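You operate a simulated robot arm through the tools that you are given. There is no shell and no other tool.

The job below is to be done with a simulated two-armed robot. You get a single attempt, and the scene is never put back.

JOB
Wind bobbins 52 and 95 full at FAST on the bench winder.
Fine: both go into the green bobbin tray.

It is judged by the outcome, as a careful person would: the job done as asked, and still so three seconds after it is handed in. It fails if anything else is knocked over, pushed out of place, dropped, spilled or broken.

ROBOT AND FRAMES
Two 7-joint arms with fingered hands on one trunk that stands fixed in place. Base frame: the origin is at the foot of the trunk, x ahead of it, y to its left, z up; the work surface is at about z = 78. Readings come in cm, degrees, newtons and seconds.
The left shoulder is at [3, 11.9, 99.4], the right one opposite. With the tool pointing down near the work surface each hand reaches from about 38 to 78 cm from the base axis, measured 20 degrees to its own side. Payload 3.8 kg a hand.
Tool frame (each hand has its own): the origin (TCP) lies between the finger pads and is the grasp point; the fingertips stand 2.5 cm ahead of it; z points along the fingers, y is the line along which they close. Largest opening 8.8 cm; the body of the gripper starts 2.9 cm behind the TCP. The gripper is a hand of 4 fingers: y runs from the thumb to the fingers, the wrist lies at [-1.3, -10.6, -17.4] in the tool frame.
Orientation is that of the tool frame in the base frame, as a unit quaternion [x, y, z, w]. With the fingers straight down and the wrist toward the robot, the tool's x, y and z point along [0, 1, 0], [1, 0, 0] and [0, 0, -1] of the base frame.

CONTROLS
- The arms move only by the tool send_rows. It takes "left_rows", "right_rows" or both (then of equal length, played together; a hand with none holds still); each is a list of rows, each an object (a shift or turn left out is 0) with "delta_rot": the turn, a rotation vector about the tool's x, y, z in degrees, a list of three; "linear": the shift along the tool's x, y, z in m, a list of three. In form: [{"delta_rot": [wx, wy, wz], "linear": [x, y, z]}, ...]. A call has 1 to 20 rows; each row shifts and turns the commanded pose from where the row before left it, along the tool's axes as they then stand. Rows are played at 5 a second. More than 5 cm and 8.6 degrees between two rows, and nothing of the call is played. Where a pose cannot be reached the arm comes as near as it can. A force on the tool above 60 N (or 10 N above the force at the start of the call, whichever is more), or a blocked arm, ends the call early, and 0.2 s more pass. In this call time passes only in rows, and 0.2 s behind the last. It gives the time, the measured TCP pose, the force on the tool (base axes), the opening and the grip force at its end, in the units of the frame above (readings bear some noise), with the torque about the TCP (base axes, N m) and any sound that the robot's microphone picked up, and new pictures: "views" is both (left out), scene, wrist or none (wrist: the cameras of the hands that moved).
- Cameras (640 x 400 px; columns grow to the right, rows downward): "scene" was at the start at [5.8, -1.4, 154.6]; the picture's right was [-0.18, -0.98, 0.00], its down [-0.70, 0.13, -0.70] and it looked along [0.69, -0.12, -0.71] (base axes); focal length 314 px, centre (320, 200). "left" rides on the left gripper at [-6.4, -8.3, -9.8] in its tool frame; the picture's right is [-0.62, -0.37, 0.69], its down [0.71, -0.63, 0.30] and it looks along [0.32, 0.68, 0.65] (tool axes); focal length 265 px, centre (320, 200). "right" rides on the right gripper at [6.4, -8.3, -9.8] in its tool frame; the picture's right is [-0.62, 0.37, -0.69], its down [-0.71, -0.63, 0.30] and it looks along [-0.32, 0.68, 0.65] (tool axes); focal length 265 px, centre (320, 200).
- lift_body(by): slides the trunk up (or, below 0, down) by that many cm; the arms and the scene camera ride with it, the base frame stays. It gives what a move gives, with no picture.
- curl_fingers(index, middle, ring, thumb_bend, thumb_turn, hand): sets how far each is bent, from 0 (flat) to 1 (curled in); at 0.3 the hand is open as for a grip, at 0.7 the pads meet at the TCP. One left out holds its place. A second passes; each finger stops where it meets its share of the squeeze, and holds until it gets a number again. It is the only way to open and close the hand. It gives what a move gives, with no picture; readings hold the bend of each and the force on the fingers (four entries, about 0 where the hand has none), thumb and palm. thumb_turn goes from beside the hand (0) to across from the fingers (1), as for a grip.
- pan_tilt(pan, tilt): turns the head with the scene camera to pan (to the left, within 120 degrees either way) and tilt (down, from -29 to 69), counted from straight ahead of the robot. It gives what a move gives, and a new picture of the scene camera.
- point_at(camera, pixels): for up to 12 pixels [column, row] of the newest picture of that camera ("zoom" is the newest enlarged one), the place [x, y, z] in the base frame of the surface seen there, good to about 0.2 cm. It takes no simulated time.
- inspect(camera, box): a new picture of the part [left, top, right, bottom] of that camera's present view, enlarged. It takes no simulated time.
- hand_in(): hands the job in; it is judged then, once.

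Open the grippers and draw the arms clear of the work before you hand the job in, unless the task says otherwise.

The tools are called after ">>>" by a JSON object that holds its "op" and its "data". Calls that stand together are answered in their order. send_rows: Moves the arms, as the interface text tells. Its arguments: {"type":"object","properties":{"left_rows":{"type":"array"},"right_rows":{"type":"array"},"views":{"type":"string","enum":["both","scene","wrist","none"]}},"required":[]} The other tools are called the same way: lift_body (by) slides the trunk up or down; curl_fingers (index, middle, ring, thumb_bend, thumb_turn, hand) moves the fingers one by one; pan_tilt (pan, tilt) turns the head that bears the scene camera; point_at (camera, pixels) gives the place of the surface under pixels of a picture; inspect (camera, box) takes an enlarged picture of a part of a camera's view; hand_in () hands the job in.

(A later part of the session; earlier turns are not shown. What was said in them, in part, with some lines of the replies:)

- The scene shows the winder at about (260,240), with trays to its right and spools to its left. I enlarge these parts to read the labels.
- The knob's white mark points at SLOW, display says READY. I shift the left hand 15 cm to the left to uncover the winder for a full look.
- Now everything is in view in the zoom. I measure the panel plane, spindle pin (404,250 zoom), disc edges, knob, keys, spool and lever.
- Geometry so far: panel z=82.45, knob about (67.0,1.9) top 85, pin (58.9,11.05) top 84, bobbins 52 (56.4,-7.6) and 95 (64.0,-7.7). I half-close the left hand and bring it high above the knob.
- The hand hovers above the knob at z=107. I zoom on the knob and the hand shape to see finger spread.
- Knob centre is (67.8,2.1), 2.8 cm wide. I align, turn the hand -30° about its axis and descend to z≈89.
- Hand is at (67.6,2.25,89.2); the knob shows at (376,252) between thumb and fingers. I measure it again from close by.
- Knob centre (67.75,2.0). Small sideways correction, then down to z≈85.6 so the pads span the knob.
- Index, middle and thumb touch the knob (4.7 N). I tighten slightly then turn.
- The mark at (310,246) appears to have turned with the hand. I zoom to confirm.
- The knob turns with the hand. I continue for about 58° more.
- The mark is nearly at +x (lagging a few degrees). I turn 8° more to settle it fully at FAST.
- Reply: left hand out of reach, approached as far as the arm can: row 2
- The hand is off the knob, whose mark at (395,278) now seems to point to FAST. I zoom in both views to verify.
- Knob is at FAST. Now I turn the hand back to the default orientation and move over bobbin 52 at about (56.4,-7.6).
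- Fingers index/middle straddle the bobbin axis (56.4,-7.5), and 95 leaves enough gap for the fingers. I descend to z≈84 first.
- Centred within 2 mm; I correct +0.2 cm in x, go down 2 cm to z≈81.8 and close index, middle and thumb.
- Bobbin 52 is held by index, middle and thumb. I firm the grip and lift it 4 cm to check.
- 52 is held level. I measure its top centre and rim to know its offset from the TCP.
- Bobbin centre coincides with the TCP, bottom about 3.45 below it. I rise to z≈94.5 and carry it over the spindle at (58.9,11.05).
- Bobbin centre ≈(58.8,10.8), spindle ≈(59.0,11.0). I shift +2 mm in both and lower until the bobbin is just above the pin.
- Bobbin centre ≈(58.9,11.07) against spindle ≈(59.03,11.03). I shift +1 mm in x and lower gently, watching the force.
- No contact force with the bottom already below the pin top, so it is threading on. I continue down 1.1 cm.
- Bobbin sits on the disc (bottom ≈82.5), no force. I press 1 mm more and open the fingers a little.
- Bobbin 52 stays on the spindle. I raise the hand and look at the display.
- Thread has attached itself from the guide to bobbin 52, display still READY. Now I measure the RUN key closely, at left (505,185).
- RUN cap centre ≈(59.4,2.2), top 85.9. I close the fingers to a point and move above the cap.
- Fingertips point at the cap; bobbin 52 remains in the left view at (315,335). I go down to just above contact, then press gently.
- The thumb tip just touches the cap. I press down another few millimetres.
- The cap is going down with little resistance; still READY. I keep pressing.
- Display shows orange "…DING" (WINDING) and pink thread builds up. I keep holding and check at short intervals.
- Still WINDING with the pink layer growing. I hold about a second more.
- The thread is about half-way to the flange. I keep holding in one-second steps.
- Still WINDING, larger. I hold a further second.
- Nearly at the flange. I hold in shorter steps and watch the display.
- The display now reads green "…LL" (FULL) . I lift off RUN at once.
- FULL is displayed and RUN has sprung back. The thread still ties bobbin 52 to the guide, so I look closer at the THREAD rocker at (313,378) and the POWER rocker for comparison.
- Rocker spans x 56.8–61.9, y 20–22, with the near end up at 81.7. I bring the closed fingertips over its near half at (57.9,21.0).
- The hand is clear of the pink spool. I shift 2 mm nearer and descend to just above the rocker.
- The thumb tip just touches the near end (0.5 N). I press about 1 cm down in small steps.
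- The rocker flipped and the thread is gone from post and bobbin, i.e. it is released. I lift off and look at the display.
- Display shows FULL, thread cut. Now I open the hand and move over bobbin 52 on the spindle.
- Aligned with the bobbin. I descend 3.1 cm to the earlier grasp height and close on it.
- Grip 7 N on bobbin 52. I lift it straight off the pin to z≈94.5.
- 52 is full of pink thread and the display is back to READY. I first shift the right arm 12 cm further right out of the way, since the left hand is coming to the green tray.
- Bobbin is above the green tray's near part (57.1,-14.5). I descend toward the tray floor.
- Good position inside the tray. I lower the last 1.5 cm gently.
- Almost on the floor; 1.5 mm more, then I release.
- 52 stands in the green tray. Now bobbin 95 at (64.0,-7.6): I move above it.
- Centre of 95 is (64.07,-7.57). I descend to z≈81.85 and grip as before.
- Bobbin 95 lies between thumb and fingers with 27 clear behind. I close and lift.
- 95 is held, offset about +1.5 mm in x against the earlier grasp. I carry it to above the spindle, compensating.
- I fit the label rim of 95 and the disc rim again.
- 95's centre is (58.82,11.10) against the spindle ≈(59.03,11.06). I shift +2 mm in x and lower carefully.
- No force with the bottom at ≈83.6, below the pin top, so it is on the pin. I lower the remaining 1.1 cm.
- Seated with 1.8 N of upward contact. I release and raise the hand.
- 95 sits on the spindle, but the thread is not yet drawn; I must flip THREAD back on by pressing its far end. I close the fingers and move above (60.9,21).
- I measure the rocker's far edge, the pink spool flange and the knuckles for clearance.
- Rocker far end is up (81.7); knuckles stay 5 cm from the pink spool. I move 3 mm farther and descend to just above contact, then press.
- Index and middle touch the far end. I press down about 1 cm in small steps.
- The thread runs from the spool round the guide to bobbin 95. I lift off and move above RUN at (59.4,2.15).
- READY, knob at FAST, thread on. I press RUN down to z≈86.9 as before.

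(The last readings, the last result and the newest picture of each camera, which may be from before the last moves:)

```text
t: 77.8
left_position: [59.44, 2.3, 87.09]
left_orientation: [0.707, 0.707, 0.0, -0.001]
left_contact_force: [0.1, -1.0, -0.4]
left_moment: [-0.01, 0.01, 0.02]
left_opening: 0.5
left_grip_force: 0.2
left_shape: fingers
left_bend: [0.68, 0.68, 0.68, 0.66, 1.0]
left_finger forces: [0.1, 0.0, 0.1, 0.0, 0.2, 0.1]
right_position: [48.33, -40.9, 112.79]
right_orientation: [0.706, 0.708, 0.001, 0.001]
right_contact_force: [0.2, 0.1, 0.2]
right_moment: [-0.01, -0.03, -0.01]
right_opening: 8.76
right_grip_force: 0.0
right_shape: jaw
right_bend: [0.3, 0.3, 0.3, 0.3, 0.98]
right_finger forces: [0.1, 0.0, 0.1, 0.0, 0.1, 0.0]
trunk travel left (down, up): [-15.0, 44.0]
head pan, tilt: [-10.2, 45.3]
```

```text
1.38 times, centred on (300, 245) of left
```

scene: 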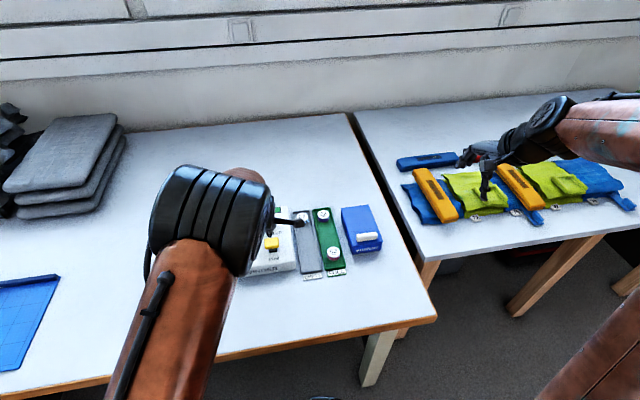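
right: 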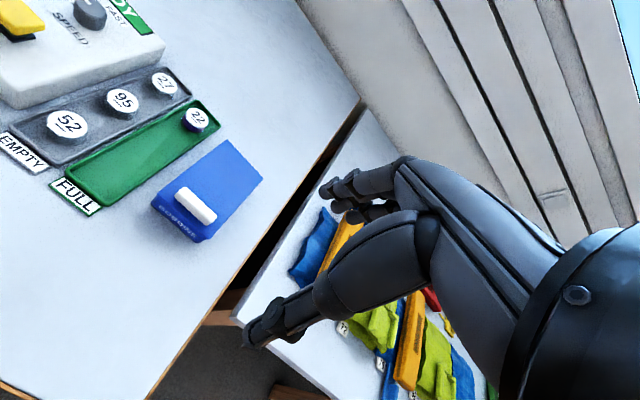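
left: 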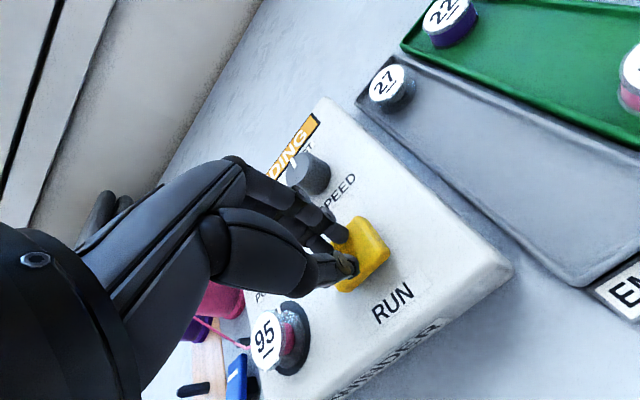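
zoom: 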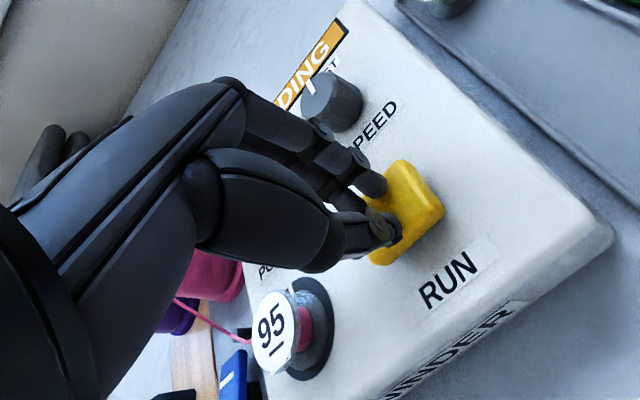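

WINDING has begun. I press 1.5 mm more to hold safely and wait 2 s.

>>> {"op": "send_rows", "data": {"left_rows": [{"linear": [0, 0, 0.0015]}, {}, {}, {}, {}, {}, {}, {}], "views": "wrist"}}

>>> {"op": "inspect", "data": {"camera": "left", "box": [220, 290, 340, 390]}}

```text
t: 79.6
left_position: [59.3, 2.23, 87.0]
left_orientation: [0.707, 0.707, 0.0, 0.0]
left_contact_force: [-0.4, -0.2, 7.8]
left_moment: [-0.02, 0.11, 0.04]
left_opening: 0.49
left_grip_force: 3.1
left_shape: fingers
left_bend: [0.68, 0.68, 0.68, 0.66, 1.0]
left_finger forces: [0.0, 0.0, 0.0, 0.0, 6.8, 0.0]
right_position: [48.32, -40.97, 112.76]
right_orientation: [0.707, 0.708, 0.0, 0.0]
right_contact_force: [-0.4, 0.0, -0.5]
right_moment: [0.02, 0.01, -0.03]
right_opening: 8.79
right_grip_force: 0.1
right_shape: jaw
right_bend: [0.3, 0.3, 0.3, 0.3, 0.98]
right_finger forces: [0.0, 0.0, 0.1, 0.0, 0.0, 0.0]
trunk travel left (down, up): [-15.0, 44.0]
head pan, tilt: [-10.2, 45.3]
```

left: 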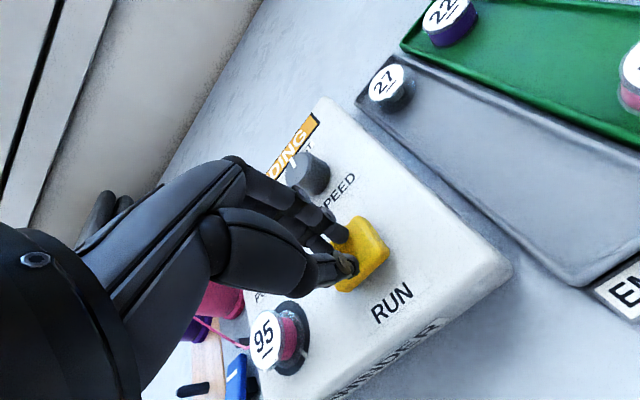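

```text
4.00 times, centred on (280, 340) of left
```

zoom: 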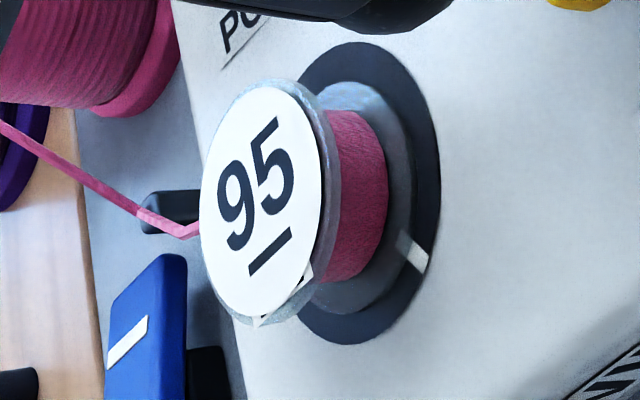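

About half wound, as expected. I hold another 1.6 s.

>>> {"op": "send_rows", "data": {"left_rows": [{}, {}, {}, {}, {}, {}, {}], "views": "wrist"}}

>>> {"op": "inspect", "data": {"camera": "left", "box": [220, 290, 340, 390]}}

```text
t: 81.2
left_position: [59.45, 2.14, 86.94]
left_orientation: [0.707, 0.708, 0.0, -0.001]
left_contact_force: [-0.4, -0.3, 7.8]
left_moment: [-0.01, 0.09, 0.02]
left_opening: 0.47
left_grip_force: 4.4
left_shape: fingers
left_bend: [0.68, 0.68, 0.68, 0.66, 1.0]
left_finger forces: [0.0, 0.0, 0.0, 0.0, 7.2, 0.0]
right_position: [48.18, -40.95, 112.73]
right_orientation: [0.706, 0.708, 0.0, 0.0]
right_contact_force: [0.5, 0.4, -0.4]
right_moment: [0.01, -0.02, -0.04]
right_opening: 8.75
right_grip_force: 0.0
right_shape: jaw
right_bend: [0.3, 0.3, 0.3, 0.3, 0.98]
right_finger forces: [0.0, 0.1, 0.0, 0.0, 0.0, 0.1]
trunk travel left (down, up): [-15.0, 44.0]
head pan, tilt: [-10.2, 45.3]
```

left: 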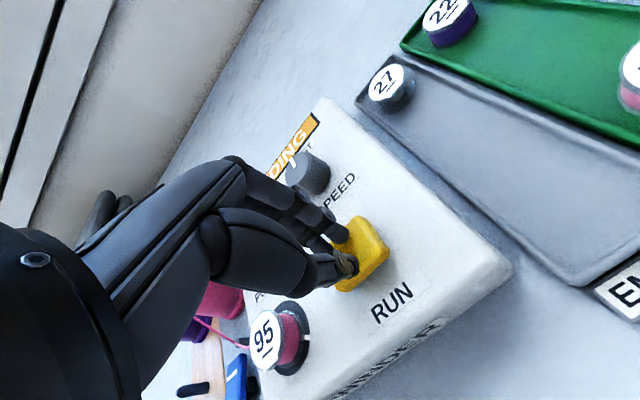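

```text
4.00 times, centred on (280, 340) of left
```

zoom: 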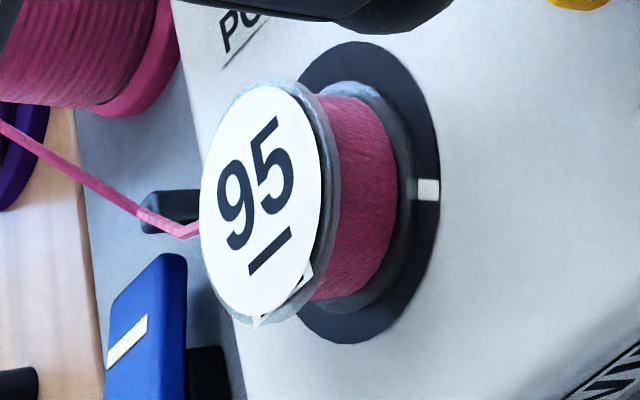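

Nearly full, still WINDING. Short holds now.

>>> {"op": "send_rows", "data": {"left_rows": [{}, {}, {}], "views": "wrist"}}

```text
t: 82.0
left_position: [59.46, 2.26, 86.97]
left_orientation: [0.708, 0.707, 0.0, 0.0]
left_contact_force: [-0.2, 0.0, 6.8]
left_moment: [0.01, 0.13, -0.01]
left_opening: 0.48
left_grip_force: 3.6
left_shape: fingers
left_bend: [0.68, 0.68, 0.68, 0.67, 1.0]
left_finger forces: [0.0, 0.0, 0.0, 0.1, 7.3, 0.0]
right_position: [48.24, -41.0, 112.71]
right_orientation: [0.707, 0.707, 0.0, 0.0]
right_contact_force: [0.2, 0.0, -0.1]
right_moment: [-0.05, -0.03, -0.02]
right_opening: 8.75
right_grip_force: 0.0
right_shape: jaw
right_bend: [0.3, 0.3, 0.3, 0.3, 0.98]
right_finger forces: [0.0, 0.0, 0.1, 0.0, 0.0, 0.0]
trunk travel left (down, up): [-15.0, 44.0]
head pan, tilt: [-10.2, 45.3]
```

left: 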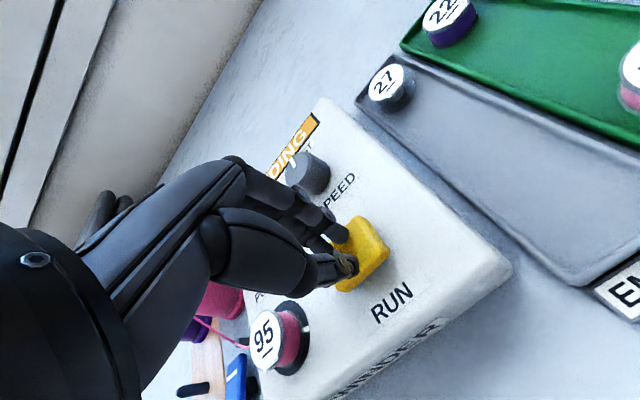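

The display at (290,145) is still orange. Another short hold.

>>> {"op": "send_rows", "data": {"left_rows": [{}, {}], "views": "wrist"}}

```text
t: 82.6
left_position: [59.43, 2.25, 86.92]
left_orientation: [0.707, 0.707, 0.001, 0.0]
left_contact_force: [-1.6, -0.1, 9.3]
left_moment: [0.0, 0.13, -0.03]
left_opening: 0.46
left_grip_force: 4.4
left_shape: fingers
left_bend: [0.68, 0.68, 0.68, 0.67, 1.0]
left_finger forces: [0.1, 0.1, 0.0, 0.0, 8.6, 0.0]
right_position: [48.33, -41.02, 112.81]
right_orientation: [0.707, 0.707, 0.001, 0.001]
right_contact_force: [0.4, -0.2, 0.2]
right_moment: [0.0, -0.01, -0.01]
right_opening: 8.78
right_grip_force: 0.0
right_shape: jaw
right_bend: [0.3, 0.3, 0.3, 0.3, 0.98]
right_finger forces: [0.1, 0.0, 0.1, 0.0, 0.0, 0.0]
trunk travel left (down, up): [-15.0, 44.0]
head pan, tilt: [-10.2, 45.3]
```

left: 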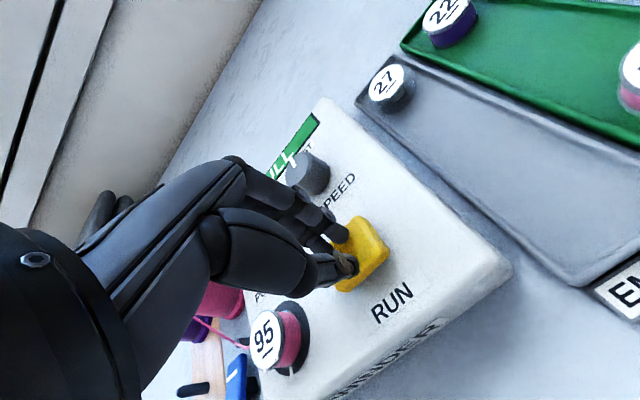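

FULL again (green). I lift off RUN and go back above the THREAD rocker's near half (57.95,21.1).

>>> {"op": "send_rows", "data": {"left_rows": [{"linear": [0, 0, -0.02]}, {"linear": [0, 0, -0.04]}, {"linear": [0, 0, -0.03]}, {"linear": [0.0378, -0.003, 0]}, {"linear": [0.0378, -0.003, 0]}, {"linear": [0.0378, -0.003, 0]}, {"linear": [0.0378, -0.003, 0]}, {"linear": [0.0378, -0.0025, 0]}, {"linear": [0, 0, 0.03]}, {"linear": [0, 0, 0.03]}, {}], "views": "both"}}

>>> {"op": "inspect", "data": {"camera": "left", "box": [280, 170, 460, 310]}}

>>> {"op": "inspect", "data": {"camera": "scene", "box": [180, 190, 340, 290]}}

```text
t: 85.0
left_position: [58.05, 21.08, 89.76]
left_orientation: [0.707, 0.707, -0.001, 0.0]
left_contact_force: [0.5, 0.4, -0.5]
left_moment: [0.04, 0.02, 0.03]
left_opening: 0.52
left_grip_force: 0.0
left_shape: fingers
left_bend: [0.68, 0.68, 0.68, 0.66, 1.0]
left_finger forces: [0.1, 0.0, 0.0, 0.0, 0.0, 0.0]
right_position: [48.21, -41.04, 112.78]
right_orientation: [0.706, 0.708, 0.0, 0.002]
right_contact_force: [0.0, 0.0, -0.2]
right_moment: [0.01, -0.03, 0.01]
right_opening: 8.79
right_grip_force: 0.2
right_shape: jaw
right_bend: [0.3, 0.3, 0.3, 0.3, 0.98]
right_finger forces: [0.0, 0.0, 0.1, 0.0, 0.0, 0.1]
trunk travel left (down, up): [-15.0, 44.0]
head pan, tilt: [-10.2, 45.3]
```

scene: 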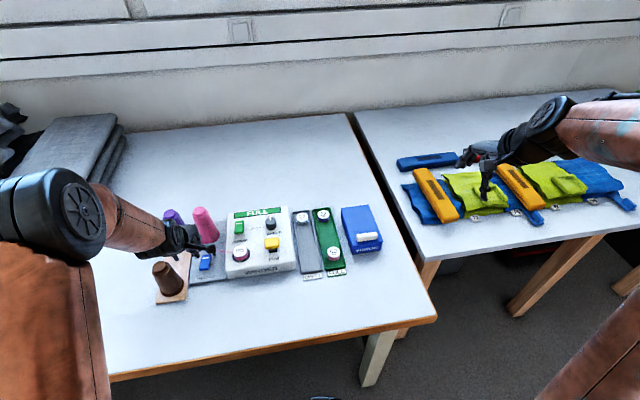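
left: 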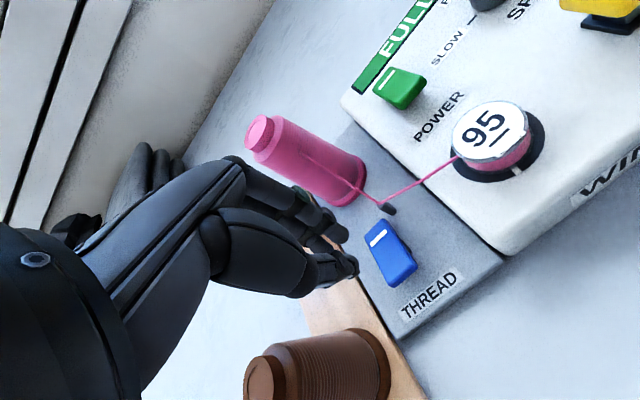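

```text
2.86 times, centred on (370, 240) of left
```

zoom: 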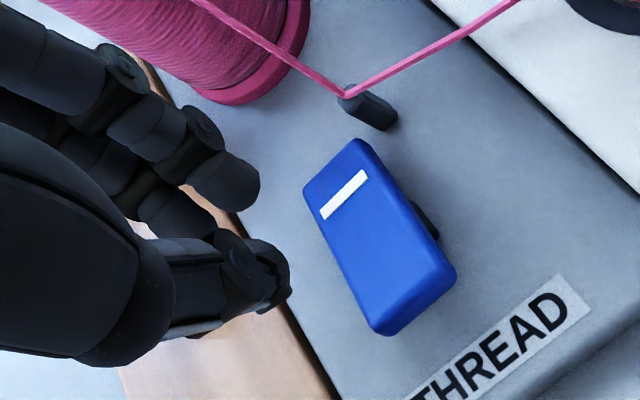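

```text
4.00 times, centred on (260, 240) of scene
```

zoom: 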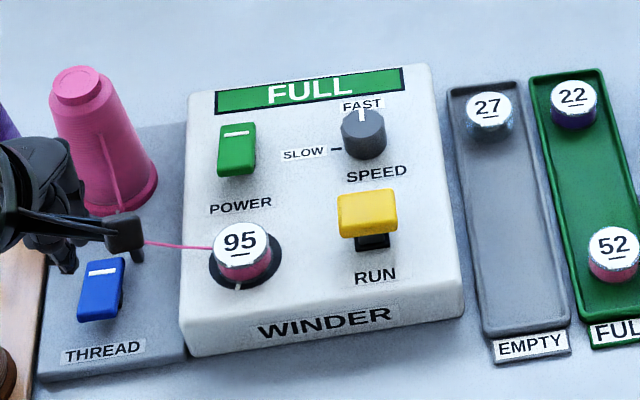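

FULL is shown, RUN is up. I press the THREAD rocker's near end again: down to contact (84.4) and 0.9 cm further.

>>> {"op": "send_rows", "data": {"left_rows": [{"linear": [0, 0, 0.03]}, {"linear": [0, 0, 0.02]}, {"linear": [0, 0, 0.004]}, {"linear": [0, 0, 0.003]}, {"linear": [0, 0, 0.003]}, {"linear": [0, 0, 0.003]}, {}], "views": "wrist"}}

```text
t: 86.6
left_position: [58.15, 21.14, 83.74]
left_orientation: [0.707, 0.707, 0.001, 0.001]
left_contact_force: [1.6, 0.3, 10.7]
left_moment: [-0.03, -0.1, -0.01]
left_opening: 0.3
left_grip_force: 5.1
left_shape: fingers
left_bend: [0.7, 0.68, 0.68, 0.66, 1.0]
left_finger forces: [8.6, 1.7, 0.1, 0.0, 0.0, 0.0]
right_position: [48.28, -40.93, 112.81]
right_orientation: [0.706, 0.708, 0.001, 0.0]
right_contact_force: [-0.2, -0.2, -0.2]
right_moment: [-0.01, 0.01, -0.03]
right_opening: 8.77
right_grip_force: 0.1
right_shape: jaw
right_bend: [0.3, 0.3, 0.3, 0.3, 0.98]
right_finger forces: [0.1, 0.0, 0.0, 0.1, 0.0, 0.1]
trunk travel left (down, up): [-15.0, 44.0]
head pan, tilt: [-10.2, 45.3]
```

left: 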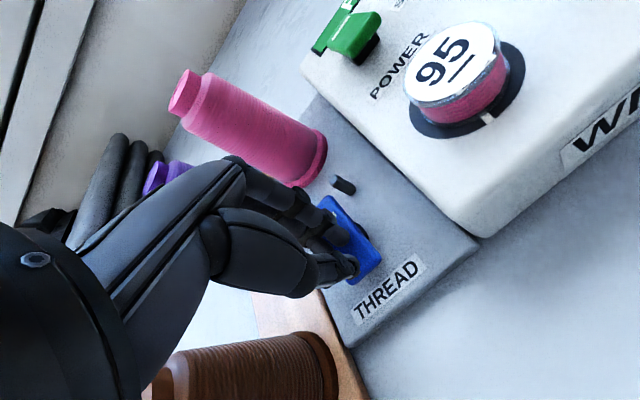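

The thread is cut free. I lift, open the hand, and go over bobbin 95 on the spindle.

>>> {"op": "send_rows", "data": {"left_rows": [{"linear": [0, 0, -0.02]}, {"linear": [0, 0, -0.04]}, {"linear": [0, 0, -0.05]}, {}], "views": "none"}}

>>> {"op": "curl_fingers", "data": {"hand": "left", "index": 0.42, "middle": 0.42, "ring": 0.42, "thumb_bend": 0.42}}

>>> {"op": "send_rows", "data": {"left_rows": [{"linear": [-0.034, 0.0035, 0]}, {"linear": [-0.034, 0.0035, 0]}, {"linear": [-0.0325, 0.0035, 0]}, {"linear": [0, 0, 0.03]}, {"linear": [0, 0, 0.025]}, {}], "views": "both"}}

>>> {"op": "inspect", "data": {"camera": "left", "box": [260, 170, 420, 310]}}

```text
t: 87.6
left_position: [58.28, 21.01, 94.37]
left_orientation: [0.707, 0.707, 0.0, -0.001]
left_contact_force: [-0.6, 0.0, 0.7]
left_moment: [0.05, 0.02, -0.02]
left_opening: 0.47
left_grip_force: 0.0
left_shape: fingers
left_bend: [0.68, 0.68, 0.68, 0.66, 1.0]
left_finger forces: [0.0, 0.0, 0.0, 0.1, 0.0, 0.0]
right_position: [48.45, -40.87, 112.79]
right_orientation: [0.707, 0.708, 0.0, 0.0]
right_contact_force: [-0.3, -0.2, -0.8]
right_moment: [0.02, 0.03, -0.01]
right_opening: 8.76
right_grip_force: 0.2
right_shape: jaw
right_bend: [0.3, 0.3, 0.3, 0.3, 0.98]
right_finger forces: [0.1, 0.0, 0.1, 0.1, 0.0, 0.0]
trunk travel left (down, up): [-15.0, 44.0]
head pan, tilt: [-10.2, 45.3]
```

```text
t: 88.6
left_position: [58.32, 21.02, 94.33]
left_orientation: [0.708, 0.707, -0.001, 0.001]
left_contact_force: [0.9, 0.6, -0.1]
left_moment: [-0.02, 0.0, 0.01]
left_opening: 5.85
left_grip_force: 0.1
left_shape: fingers
left_bend: [0.42, 0.42, 0.42, 0.42, 0.99]
left_finger forces: [0.0, 0.1, 0.0, 0.0, 0.0, 0.0]
right_position: [48.31, -40.89, 112.73]
right_orientation: [0.707, 0.708, 0.001, 0.001]
right_contact_force: [0.0, 0.3, -0.4]
right_moment: [0.0, 0.02, -0.03]
right_opening: 8.76
right_grip_force: 0.0
right_shape: jaw
right_bend: [0.3, 0.3, 0.3, 0.3, 0.98]
right_finger forces: [0.0, 0.0, 0.1, 0.1, 0.0, 0.1]
trunk travel left (down, up): [-15.0, 44.0]
head pan, tilt: [-10.2, 45.3]
```

```text
t: 90.0
left_position: [59.13, 11.03, 88.94]
left_orientation: [0.707, 0.707, 0.0, 0.001]
left_contact_force: [-0.3, 0.8, 0.0]
left_moment: [-0.02, 0.0, 0.02]
left_opening: 5.86
left_grip_force: 0.0
left_shape: fingers
left_bend: [0.42, 0.42, 0.42, 0.42, 0.99]
left_finger forces: [0.0, 0.0, 0.0, 0.0, 0.0, 0.0]
right_position: [48.26, -40.95, 112.75]
right_orientation: [0.706, 0.708, 0.001, 0.0]
right_contact_force: [-0.1, 0.4, -0.4]
right_moment: [-0.01, -0.02, -0.01]
right_opening: 8.75
right_grip_force: 0.1
right_shape: jaw
right_bend: [0.3, 0.3, 0.3, 0.3, 0.98]
right_finger forces: [0.0, 0.0, 0.0, 0.0, 0.1, 0.1]
trunk travel left (down, up): [-15.0, 44.0]
head pan, tilt: [-10.2, 45.3]
```

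scene: 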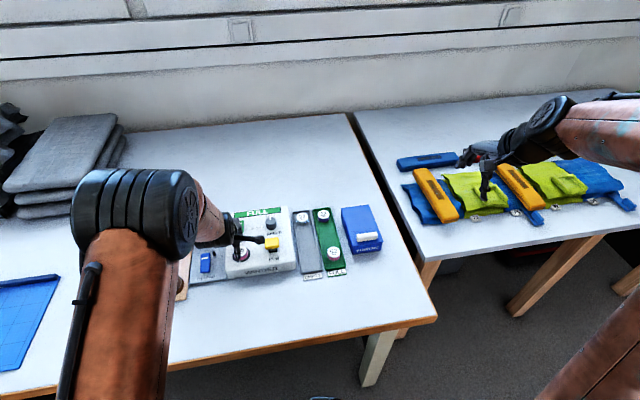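
left: 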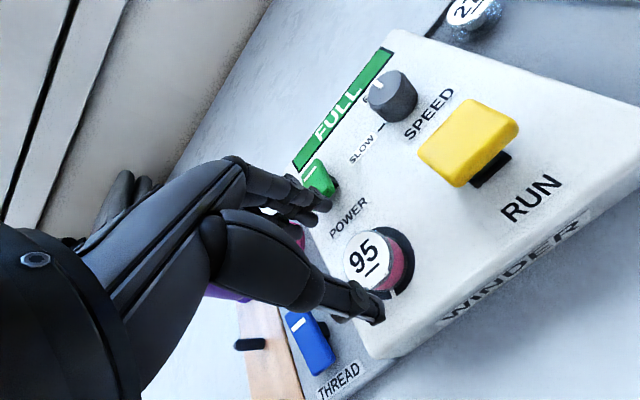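

```text
2.86 times, centred on (340, 240) of left
```

zoom: 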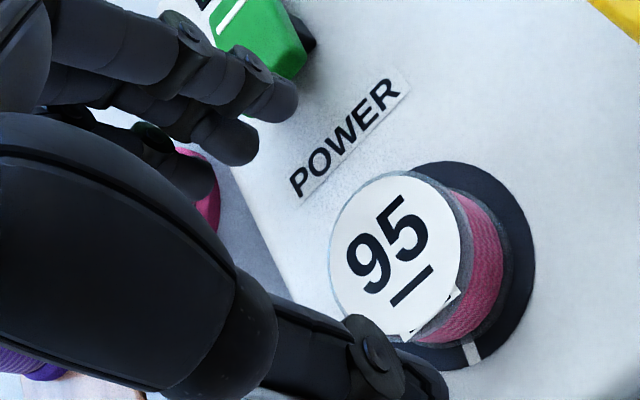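

Alignment is the same as for bobbin 52. I descend to z≈85.9 and grip.

>>> {"op": "send_rows", "data": {"left_rows": [{"linear": [0, 0.0005, 0.015]}, {"linear": [0, 0, 0.0155]}, {}], "views": "none"}}

>>> {"op": "curl_fingers", "data": {"hand": "left", "index": 0.64, "middle": 0.64, "thumb_bend": 0.64}}

>>> {"op": "inspect", "data": {"camera": "left", "box": [260, 170, 420, 310]}}

```text
t: 90.8
left_position: [59.18, 11.07, 86.08]
left_orientation: [0.707, 0.707, -0.001, -0.001]
left_contact_force: [-0.1, 0.3, -0.9]
left_moment: [-0.02, 0.01, 0.02]
left_opening: 5.85
left_grip_force: 0.0
left_shape: fingers
left_bend: [0.42, 0.42, 0.42, 0.42, 0.99]
left_finger forces: [0.0, 0.0, 0.0, 0.0, 0.0, 0.1]
right_position: [48.33, -40.97, 112.73]
right_orientation: [0.706, 0.708, 0.0, 0.001]
right_contact_force: [0.4, 0.7, 0.1]
right_moment: [0.02, 0.01, -0.06]
right_opening: 8.75
right_grip_force: 0.0
right_shape: jaw
right_bend: [0.3, 0.3, 0.3, 0.3, 0.98]
right_finger forces: [0.1, 0.0, 0.0, 0.0, 0.1, 0.0]
trunk travel left (down, up): [-15.0, 44.0]
head pan, tilt: [-10.2, 45.3]
```

```text
t: 91.8
left_position: [59.08, 11.04, 86.02]
left_orientation: [0.707, 0.708, 0.0, 0.0]
left_contact_force: [0.2, -0.2, 0.0]
left_moment: [0.01, 0.0, 0.01]
left_opening: 3.04
left_grip_force: 7.4
left_shape: fingers
left_bend: [0.57, 0.6, 0.42, 0.55, 1.0]
left_finger forces: [4.1, 3.1, 0.1, 0.0, 7.2, 0.0]
right_position: [48.32, -40.96, 112.81]
right_orientation: [0.706, 0.708, 0.001, 0.001]
right_contact_force: [0.3, 0.1, 1.0]
right_moment: [-0.01, 0.01, -0.02]
right_opening: 8.76
right_grip_force: 0.0
right_shape: jaw
right_bend: [0.3, 0.3, 0.3, 0.3, 0.98]
right_finger forces: [0.0, 0.0, 0.0, 0.0, 0.0, 0.0]
trunk travel left (down, up): [-15.0, 44.0]
head pan, tilt: [-10.2, 45.3]
```

```text
2.86 times, centred on (340, 240) of left
```

zoom: 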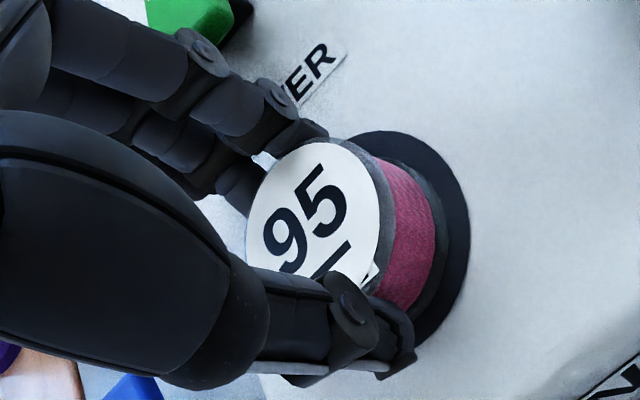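

Firm grip on 95. I lift it off and carry it above the green tray's middle (64.4,-14.45), between 52 and 22.

>>> {"op": "send_rows", "data": {"left_rows": [{"linear": [0, 0, -0.01]}, {"linear": [0, 0, -0.01]}, {"linear": [0, 0, -0.03]}, {"linear": [0, 0, -0.035]}, {"linear": [-0.0425, 0.0088, 0]}, {"linear": [-0.0425, 0.0088, 0]}, {"linear": [-0.0425, 0.0088, 0]}, {"linear": [-0.0425, 0.0088, 0]}, {"linear": [-0.0425, 0.0088, 0]}, {"linear": [-0.0425, 0.0088, 0]}, {}], "views": "both"}}

>>> {"op": "inspect", "data": {"camera": "left", "box": [280, 150, 520, 330]}}

```text
t: 94.2
left_position: [64.51, -14.42, 94.62]
left_orientation: [0.707, 0.708, 0.0, 0.0]
left_contact_force: [0.2, -0.2, -0.8]
left_moment: [-0.02, 0.0, -0.04]
left_opening: 3.01
left_grip_force: 6.8
left_shape: fingers
left_bend: [0.57, 0.6, 0.42, 0.55, 1.0]
left_finger forces: [4.1, 3.0, 0.0, 0.1, 7.1, 0.1]
right_position: [48.31, -40.94, 112.81]
right_orientation: [0.706, 0.708, 0.001, 0.001]
right_contact_force: [-0.6, 0.5, 0.2]
right_moment: [0.0, -0.02, 0.01]
right_opening: 8.78
right_grip_force: 0.1
right_shape: jaw
right_bend: [0.3, 0.3, 0.3, 0.3, 0.98]
right_finger forces: [0.1, 0.0, 0.0, 0.1, 0.0, 0.0]
trunk travel left (down, up): [-15.0, 44.0]
head pan, tilt: [-10.2, 45.3]
```

scene: 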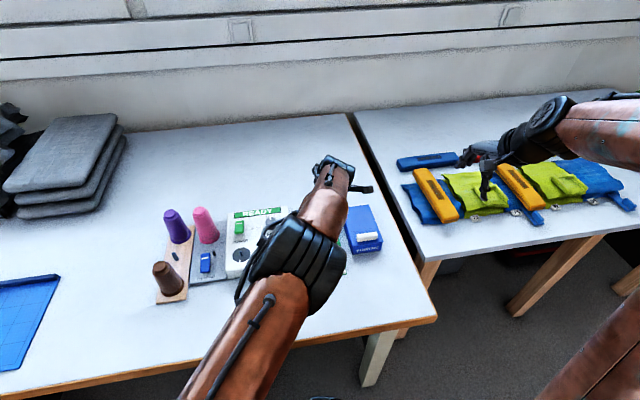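
left: 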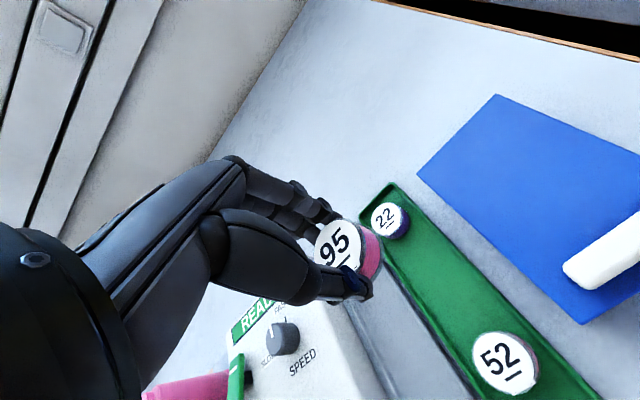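

```text
2.22 times, centred on (400, 240) of left
```

zoom: 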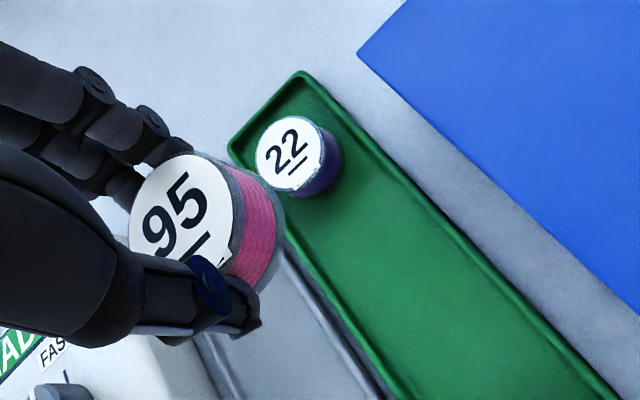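

I double-check positions of 22 and 52 before descending.

>>> {"op": "point_at", "data": {"camera": "zoom", "pixels": [[288, 155], [258, 160], [310, 180], [200, 215], [430, 300], [240, 150]]}}

>>> {"op": "point_at", "data": {"camera": "left", "pixels": [[503, 362], [472, 362], [500, 334]]}}

```text
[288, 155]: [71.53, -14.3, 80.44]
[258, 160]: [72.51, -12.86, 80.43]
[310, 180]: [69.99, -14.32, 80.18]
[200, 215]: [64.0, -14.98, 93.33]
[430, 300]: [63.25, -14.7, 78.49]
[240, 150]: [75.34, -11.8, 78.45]
```

```text
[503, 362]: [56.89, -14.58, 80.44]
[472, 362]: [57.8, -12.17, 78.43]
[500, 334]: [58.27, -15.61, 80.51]
```

Clear on both sides (22 at 71.5, 52 at 56.9, target 64.4). I descend toward the floor.

>>> {"op": "send_rows", "data": {"left_rows": [{"linear": [0, 0, 0.04]}, {"linear": [0, 0, 0.04]}, {"linear": [0, 0, 0.03]}, {"linear": [0, 0, 0.007]}, {"linear": [0, 0, 0.005]}, {}], "views": "wrist"}}

>>> {"op": "inspect", "data": {"camera": "left", "box": [260, 130, 500, 310]}}

```text
t: 95.6
left_position: [64.53, -14.31, 82.19]
left_orientation: [0.708, 0.707, 0.0, 0.0]
left_contact_force: [-0.1, -1.1, 0.2]
left_moment: [-0.01, -0.02, -0.05]
left_opening: 3.02
left_grip_force: 7.0
left_shape: fingers
left_bend: [0.57, 0.6, 0.42, 0.55, 1.0]
left_finger forces: [4.1, 3.0, 0.0, 0.0, 7.0, 0.0]
right_position: [48.33, -40.86, 112.72]
right_orientation: [0.707, 0.708, 0.0, 0.0]
right_contact_force: [-0.2, 0.3, -0.5]
right_moment: [0.03, 0.0, -0.03]
right_opening: 8.77
right_grip_force: 0.0
right_shape: jaw
right_bend: [0.3, 0.3, 0.3, 0.3, 0.98]
right_finger forces: [0.0, 0.0, 0.0, 0.0, 0.0, 0.1]
trunk travel left (down, up): [-15.0, 44.0]
head pan, tilt: [-10.2, 45.3]
```

left: 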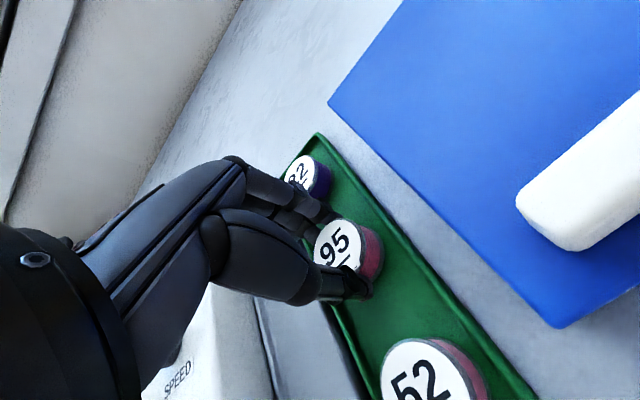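

```text
2.22 times, centred on (380, 220) of left
```

zoom: 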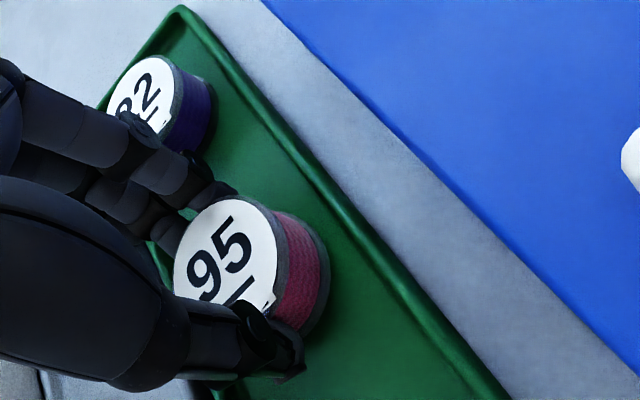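

About 2–3 mm to go. I lower in 1.5 mm steps until light contact, then release.

>>> {"op": "send_rows", "data": {"left_rows": [{"linear": [0, 0, 0.0015]}, {"linear": [0, 0, 0.001]}, {}], "views": "none"}}

```text
t: 96.4
left_position: [64.51, -14.39, 82.18]
left_orientation: [0.707, 0.707, 0.0, -0.001]
left_contact_force: [0.4, 0.2, 0.2]
left_moment: [-0.02, 0.0, 0.0]
left_opening: 3.04
left_grip_force: 7.5
left_shape: fingers
left_bend: [0.57, 0.6, 0.42, 0.55, 1.0]
left_finger forces: [4.1, 3.1, 0.0, 0.1, 7.0, 0.1]
right_position: [48.31, -41.02, 112.74]
right_orientation: [0.707, 0.707, 0.0, 0.0]
right_contact_force: [0.9, -0.3, 0.0]
right_moment: [0.02, 0.0, 0.01]
right_opening: 8.74
right_grip_force: 0.1
right_shape: jaw
right_bend: [0.3, 0.3, 0.3, 0.3, 0.98]
right_finger forces: [0.0, 0.0, 0.0, 0.0, 0.0, 0.0]
trunk travel left (down, up): [-15.0, 44.0]
head pan, tilt: [-10.2, 45.3]
```

No contact yet; another 2 mm.

>>> {"op": "send_rows", "data": {"left_rows": [{"linear": [0, 0, 0.001]}, {"linear": [0, 0, 0.001]}, {}], "views": "none"}}

```text
t: 97.2
left_position: [64.41, -14.41, 81.91]
left_orientation: [0.707, 0.707, 0.0, 0.0]
left_contact_force: [0.3, 0.2, 3.0]
left_moment: [0.0, -0.02, -0.03]
left_opening: 2.97
left_grip_force: 7.0
left_shape: fingers
left_bend: [0.57, 0.6, 0.42, 0.55, 1.0]
left_finger forces: [4.2, 3.2, 0.0, 0.1, 7.3, 0.1]
right_position: [48.41, -40.84, 112.56]
right_orientation: [0.707, 0.707, 0.001, 0.0]
right_contact_force: [-0.1, 0.0, 0.0]
right_moment: [-0.01, -0.02, 0.01]
right_opening: 8.75
right_grip_force: 0.2
right_shape: jaw
right_bend: [0.3, 0.3, 0.3, 0.3, 0.98]
right_finger forces: [0.0, 0.0, 0.2, 0.0, 0.0, 0.1]
trunk travel left (down, up): [-15.0, 44.0]
head pan, tilt: [-10.2, 45.3]
```

Contact at 3 N: the bobbin is on the floor. I open and rise.

>>> {"op": "curl_fingers", "data": {"hand": "left", "index": 0.42, "middle": 0.42, "thumb_bend": 0.42}}

>>> {"op": "send_rows", "data": {"left_rows": [{"linear": [0, 0, -0.02]}, {"linear": [0, 0, -0.04]}, {"linear": [0, 0, -0.05]}, {"linear": [0, 0, -0.05]}, {}], "views": "both"}}

>>> {"op": "inspect", "data": {"camera": "left", "box": [300, 140, 600, 380]}}

```text
t: 98.2
left_position: [64.52, -14.41, 81.91]
left_orientation: [0.707, 0.707, 0.001, 0.0]
left_contact_force: [-0.1, -0.3, 0.0]
left_moment: [0.0, 0.0, 0.0]
left_opening: 5.84
left_grip_force: 0.1
left_shape: fingers
left_bend: [0.42, 0.42, 0.42, 0.42, 0.99]
left_finger forces: [0.1, 0.0, 0.0, 0.1, 0.0, 0.0]
right_position: [48.35, -40.96, 112.81]
right_orientation: [0.706, 0.708, 0.0, 0.0]
right_contact_force: [-0.6, -0.1, -0.5]
right_moment: [0.02, 0.0, -0.01]
right_opening: 8.77
right_grip_force: 0.1
right_shape: jaw
right_bend: [0.3, 0.3, 0.3, 0.3, 0.98]
right_finger forces: [0.0, 0.1, 0.0, 0.0, 0.1, 0.0]
trunk travel left (down, up): [-15.0, 44.0]
head pan, tilt: [-10.2, 45.3]
```

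```text
t: 99.4
left_position: [64.55, -14.62, 98.23]
left_orientation: [0.708, 0.706, -0.001, -0.001]
left_contact_force: [-0.3, -0.2, 0.7]
left_moment: [-0.03, 0.01, 0.0]
left_opening: 5.87
left_grip_force: 0.0
left_shape: fingers
left_bend: [0.42, 0.42, 0.42, 0.42, 0.99]
left_finger forces: [0.1, 0.0, 0.1, 0.1, 0.1, 0.1]
right_position: [48.41, -40.97, 112.72]
right_orientation: [0.706, 0.708, 0.0, 0.0]
right_contact_force: [0.3, -0.1, 0.5]
right_moment: [0.0, -0.04, 0.0]
right_opening: 8.76
right_grip_force: 0.1
right_shape: jaw
right_bend: [0.3, 0.3, 0.3, 0.3, 0.98]
right_finger forces: [0.0, 0.0, 0.0, 0.0, 0.1, 0.0]
trunk travel left (down, up): [-15.0, 44.0]
head pan, tilt: [-10.2, 45.3]
```

scene: 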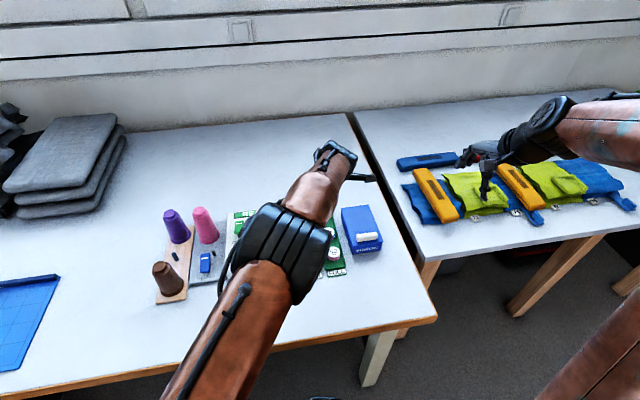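
left: 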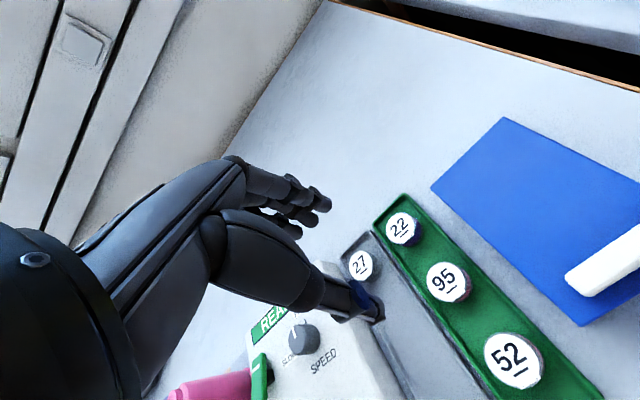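

```text
1.67 times, centred on (450, 260) of left
```

zoom: 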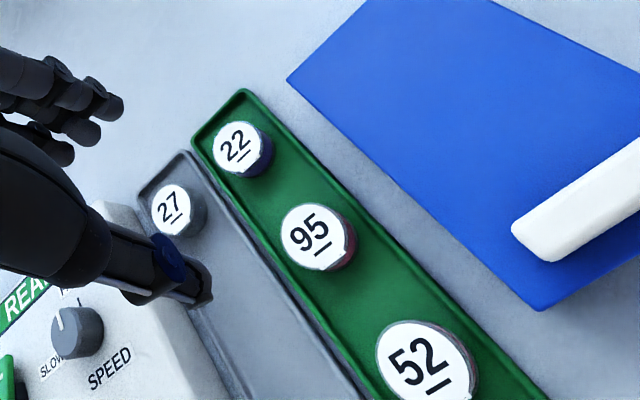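

Both bobbins stand in the green tray. I put the THREAD rocker back as I found it: close fingers and move above its far end (61.15,21.05).

>>> {"op": "curl_fingers", "data": {"hand": "left", "index": 0.68, "middle": 0.68, "ring": 0.68, "thumb_bend": 0.66}}

>>> {"op": "send_rows", "data": {"left_rows": [{"linear": [0.0395, -0.0037, 0]}, {"linear": [0.0395, -0.0037, 0]}, {"linear": [0.0395, -0.0037, 0]}, {"linear": [0.0395, -0.0037, 0]}, {"linear": [0.0395, -0.0037, 0]}, {"linear": [0.0395, -0.0037, 0]}, {"linear": [0.0395, -0.0037, 0]}, {"linear": [0.0395, -0.0037, 0]}, {"linear": [0.0395, -0.0037, 0]}, {"linear": [0, 0, 0.04]}, {"linear": [0, 0, 0.03]}, {}], "views": "both"}}

>>> {"op": "inspect", "data": {"camera": "scene", "box": [180, 190, 360, 290]}}

```text
t: 100.4
left_position: [64.48, -14.46, 98.11]
left_orientation: [0.707, 0.707, 0.0, 0.0]
left_contact_force: [-0.1, 0.5, -0.2]
left_moment: [-0.01, 0.01, -0.01]
left_opening: 0.52
left_grip_force: 0.0
left_shape: fingers
left_bend: [0.68, 0.68, 0.68, 0.66, 1.0]
left_finger forces: [0.0, 0.0, 0.0, 0.1, 0.1, 0.1]
right_position: [48.41, -40.93, 112.81]
right_orientation: [0.707, 0.708, 0.001, 0.001]
right_contact_force: [0.3, -0.4, -0.1]
right_moment: [0.0, 0.03, -0.02]
right_opening: 8.75
right_grip_force: 0.1
right_shape: jaw
right_bend: [0.3, 0.3, 0.3, 0.3, 0.98]
right_finger forces: [0.1, 0.1, 0.1, 0.0, 0.1, 0.1]
trunk travel left (down, up): [-15.0, 44.0]
head pan, tilt: [-10.2, 45.3]
```

```text
t: 103.0
left_position: [61.01, 21.13, 90.93]
left_orientation: [0.707, 0.707, 0.001, 0.0]
left_contact_force: [0.5, -0.5, -0.5]
left_moment: [0.01, -0.01, 0.0]
left_opening: 0.53
left_grip_force: 0.1
left_shape: fingers
left_bend: [0.68, 0.68, 0.68, 0.66, 1.0]
left_finger forces: [0.0, 0.0, 0.1, 0.1, 0.1, 0.1]
right_position: [48.41, -40.94, 112.79]
right_orientation: [0.706, 0.708, 0.001, 0.0]
right_contact_force: [-0.5, 0.4, 0.1]
right_moment: [0.04, -0.02, 0.0]
right_opening: 8.75
right_grip_force: 0.0
right_shape: jaw
right_bend: [0.3, 0.3, 0.3, 0.3, 0.98]
right_finger forces: [0.0, 0.0, 0.0, 0.1, 0.0, 0.1]
trunk travel left (down, up): [-15.0, 44.0]
head pan, tilt: [-10.2, 45.3]
```

scene: 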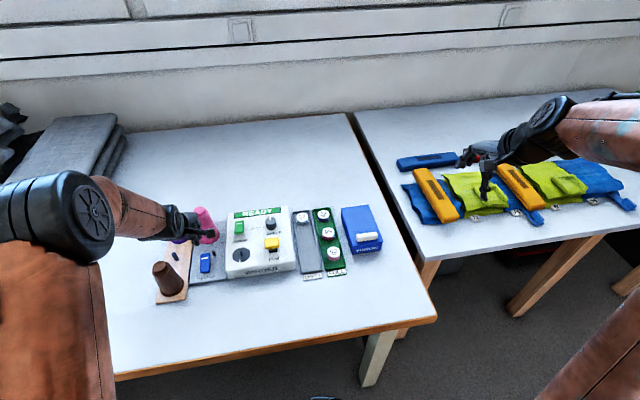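
left: 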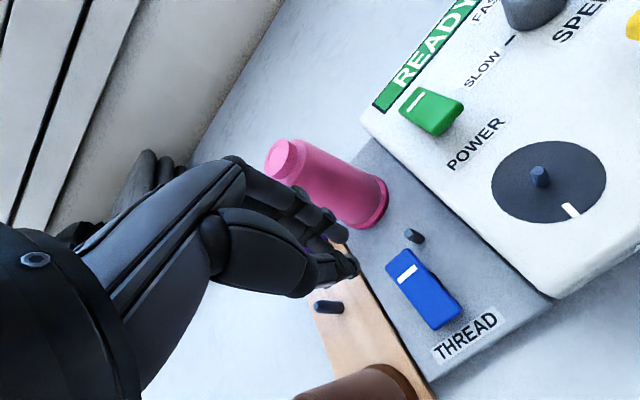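

```text
3.56 times, centred on (270, 240) of scene
```

zoom: 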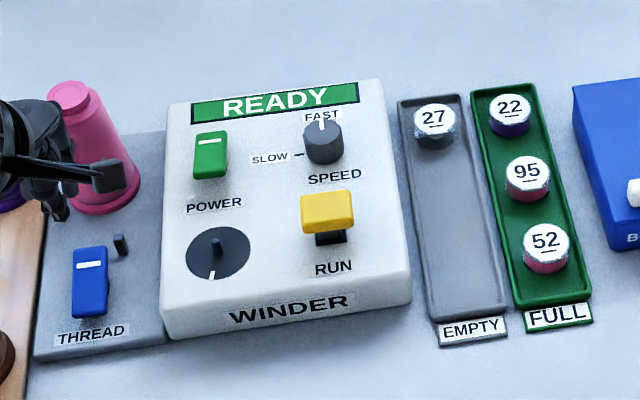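

The scene zoom confirms 95 and 52 pink and full beside 22 in the FULL tray. I press the far end of the THREAD rocker as before and lift off.

>>> {"op": "send_rows", "data": {"left_rows": [{"linear": [-0.001, 0.0015, 0.03]}, {"linear": [0, 0, 0.03]}, {"linear": [0, 0, 0.0045]}, {"linear": [0, 0, 0.003]}, {"linear": [0, 0, 0.003]}, {"linear": [0, 0, 0.003]}, {}], "views": "wrist"}}

```text
t: 104.6
left_position: [61.25, 20.82, 83.8]
left_orientation: [0.707, 0.707, 0.001, 0.002]
left_contact_force: [-0.4, 0.0, 11.9]
left_moment: [-0.05, 0.06, 0.0]
left_opening: 0.15
left_grip_force: 5.2
left_shape: fingers
left_bend: [0.68, 0.68, 0.68, 0.69, 1.0]
left_finger forces: [0.0, 0.0, 0.0, 0.1, 10.6, 0.0]
right_position: [48.31, -40.93, 112.91]
right_orientation: [0.707, 0.707, 0.0, 0.0]
right_contact_force: [0.9, 0.2, -0.2]
right_moment: [0.01, 0.03, -0.01]
right_opening: 8.76
right_grip_force: 0.0
right_shape: jaw
right_bend: [0.3, 0.3, 0.3, 0.3, 0.98]
right_finger forces: [0.0, 0.1, 0.0, 0.1, 0.0, 0.0]
trunk travel left (down, up): [-15.0, 44.0]
head pan, tilt: [-10.2, 45.3]
```

left: 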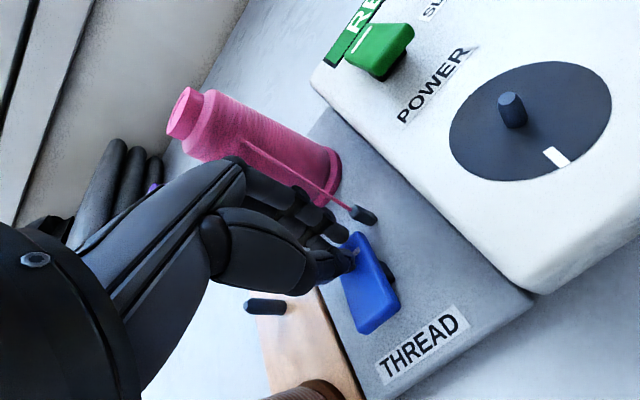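

The thread is back at the guide as at the start. I lift and draw the left arm back and up, then open the hand.

>>> {"op": "send_rows", "data": {"left_rows": [{"linear": [0, 0, -0.02]}, {"linear": [0, 0, -0.04]}, {"linear": [0, 0, -0.045]}, {"linear": [0, 0, -0.045]}, {"linear": [0, -0.03, -0.03]}, {"linear": [0, -0.03, -0.03]}, {"linear": [0, -0.03, -0.03]}, {"linear": [0, -0.03, -0.03]}, {"linear": [0, -0.03, -0.03]}, {"linear": [0, -0.03, -0.03]}, {}], "views": "none"}}

>>> {"op": "curl_fingers", "data": {"hand": "left", "index": 0.3, "middle": 0.3, "ring": 0.3, "thumb_bend": 0.3}}

>>> {"op": "send_rows", "data": {"left_rows": [{}, {}], "views": "both"}}

>>> {"op": "inspect", "data": {"camera": "scene", "box": [140, 190, 360, 310]}}

>>> {"op": "inspect", "data": {"camera": "scene", "box": [280, 195, 400, 285]}}

```text
t: 107.0
left_position: [43.26, 20.99, 116.57]
left_orientation: [0.707, 0.707, -0.001, 0.0]
left_contact_force: [1.1, 0.7, 0.6]
left_moment: [0.04, -0.02, 0.01]
left_opening: 0.41
left_grip_force: 0.2
left_shape: fingers
left_bend: [0.68, 0.68, 0.68, 0.66, 1.0]
left_finger forces: [0.1, 0.0, 0.0, 0.0, 0.1, 0.0]
right_position: [48.46, -41.08, 112.62]
right_orientation: [0.706, 0.708, 0.0, 0.0]
right_contact_force: [-0.3, 0.3, -0.3]
right_moment: [-0.01, 0.0, 0.0]
right_opening: 8.73
right_grip_force: 0.1
right_shape: jaw
right_bend: [0.3, 0.3, 0.3, 0.3, 0.98]
right_finger forces: [0.1, 0.1, 0.0, 0.1, 0.0, 0.0]
trunk travel left (down, up): [-15.0, 44.0]
head pan, tilt: [-10.2, 45.3]
```

```text
t: 108.0
left_position: [43.24, 21.08, 116.57]
left_orientation: [0.707, 0.707, 0.0, 0.001]
left_contact_force: [0.7, -0.2, -0.3]
left_moment: [0.01, 0.01, 0.01]
left_opening: 8.43
left_grip_force: 0.1
left_shape: fingers
left_bend: [0.3, 0.3, 0.3, 0.3, 0.98]
left_finger forces: [0.0, 0.1, 0.0, 0.0, 0.0, 0.0]
right_position: [48.27, -41.05, 112.81]
right_orientation: [0.707, 0.708, 0.0, 0.0]
right_contact_force: [0.3, -0.7, 0.8]
right_moment: [0.0, 0.02, 0.0]
right_opening: 8.76
right_grip_force: 0.1
right_shape: jaw
right_bend: [0.3, 0.3, 0.3, 0.3, 0.98]
right_finger forces: [0.0, 0.0, 0.0, 0.0, 0.1, 0.0]
trunk travel left (down, up): [-15.0, 44.0]
head pan, tilt: [-10.2, 45.3]
```

```text
t: 108.6
left_position: [43.25, 21.08, 116.72]
left_orientation: [0.707, 0.707, 0.0, 0.0]
left_contact_force: [0.3, -0.5, 0.2]
left_moment: [0.0, 0.01, -0.03]
left_opening: 8.4
left_grip_force: 0.1
left_shape: fingers
left_bend: [0.3, 0.3, 0.3, 0.3, 0.98]
left_finger forces: [0.1, 0.0, 0.1, 0.1, 0.1, 0.0]
right_position: [48.38, -40.95, 112.68]
right_orientation: [0.706, 0.708, 0.001, 0.001]
right_contact_force: [0.2, 0.2, 0.1]
right_moment: [0.04, 0.0, -0.04]
right_opening: 8.73
right_grip_force: 0.2
right_shape: jaw
right_bend: [0.3, 0.3, 0.3, 0.3, 0.98]
right_finger forces: [0.0, 0.0, 0.0, 0.1, 0.1, 0.1]
trunk travel left (down, up): [-15.0, 44.0]
head pan, tilt: [-10.2, 45.3]
```

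scene: 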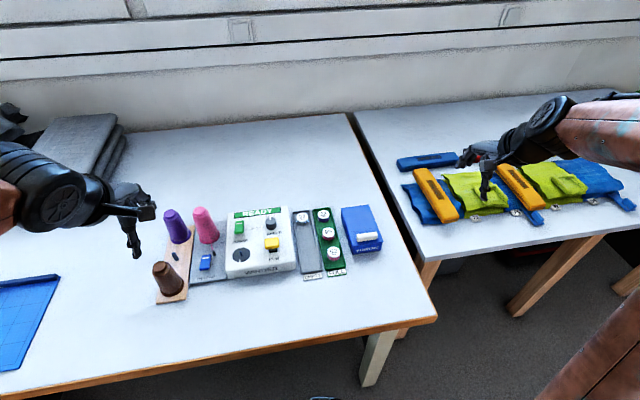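
left: 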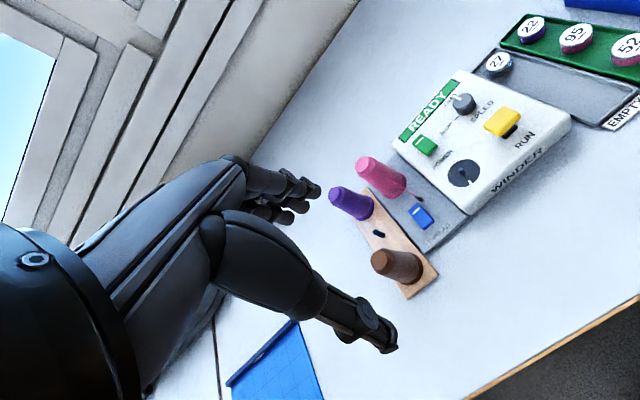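

```text
2.91 times, centred on (250, 250) of scene
```

zoom: 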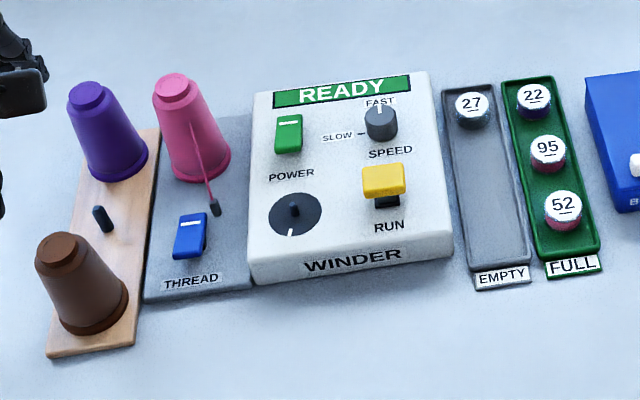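

```text
4.44 times, centred on (340, 240) of scene
```

zoom: 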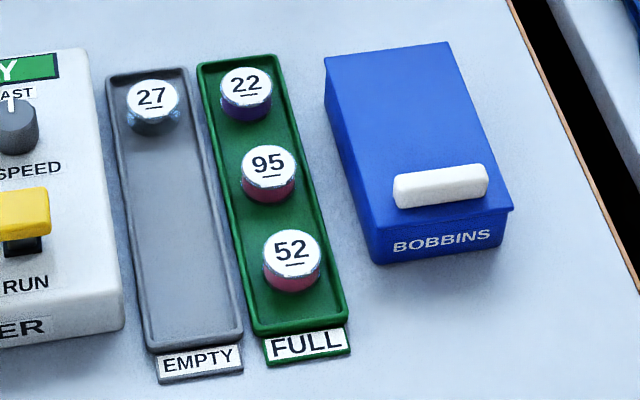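

Bobbins 95 and 52 are full and in the green tray next to 22. The spools, trays and winder are in place, the knob is at FAST, and both hands are open and clear, so I hand in.

>>> {"op": "hand_in", "data": {}}

```text
The job is handed in.
```

Bobbins 52 and 95 are both wound full at FAST and standing in the green FULL tray next to 22. I've handed the job in.

- **Winding:** I turned the speed knob from SLOW to FAST first. For each bobbin I held RUN until the display read FULL. Both are wound with the pink thread that was already set up, since no colour was asked for.
- **Thread switch:** I flipped THREAD off to free each full bobbin before lifting it. I then switched it back on, so the thread is at the guide as I found it.
- **State at the end:** the display reads READY, the knob stays at FAST, and bobbin 27, the spools and the box are where they were. Nothing was knocked or dropped, and both hands are open and clear of the bench.
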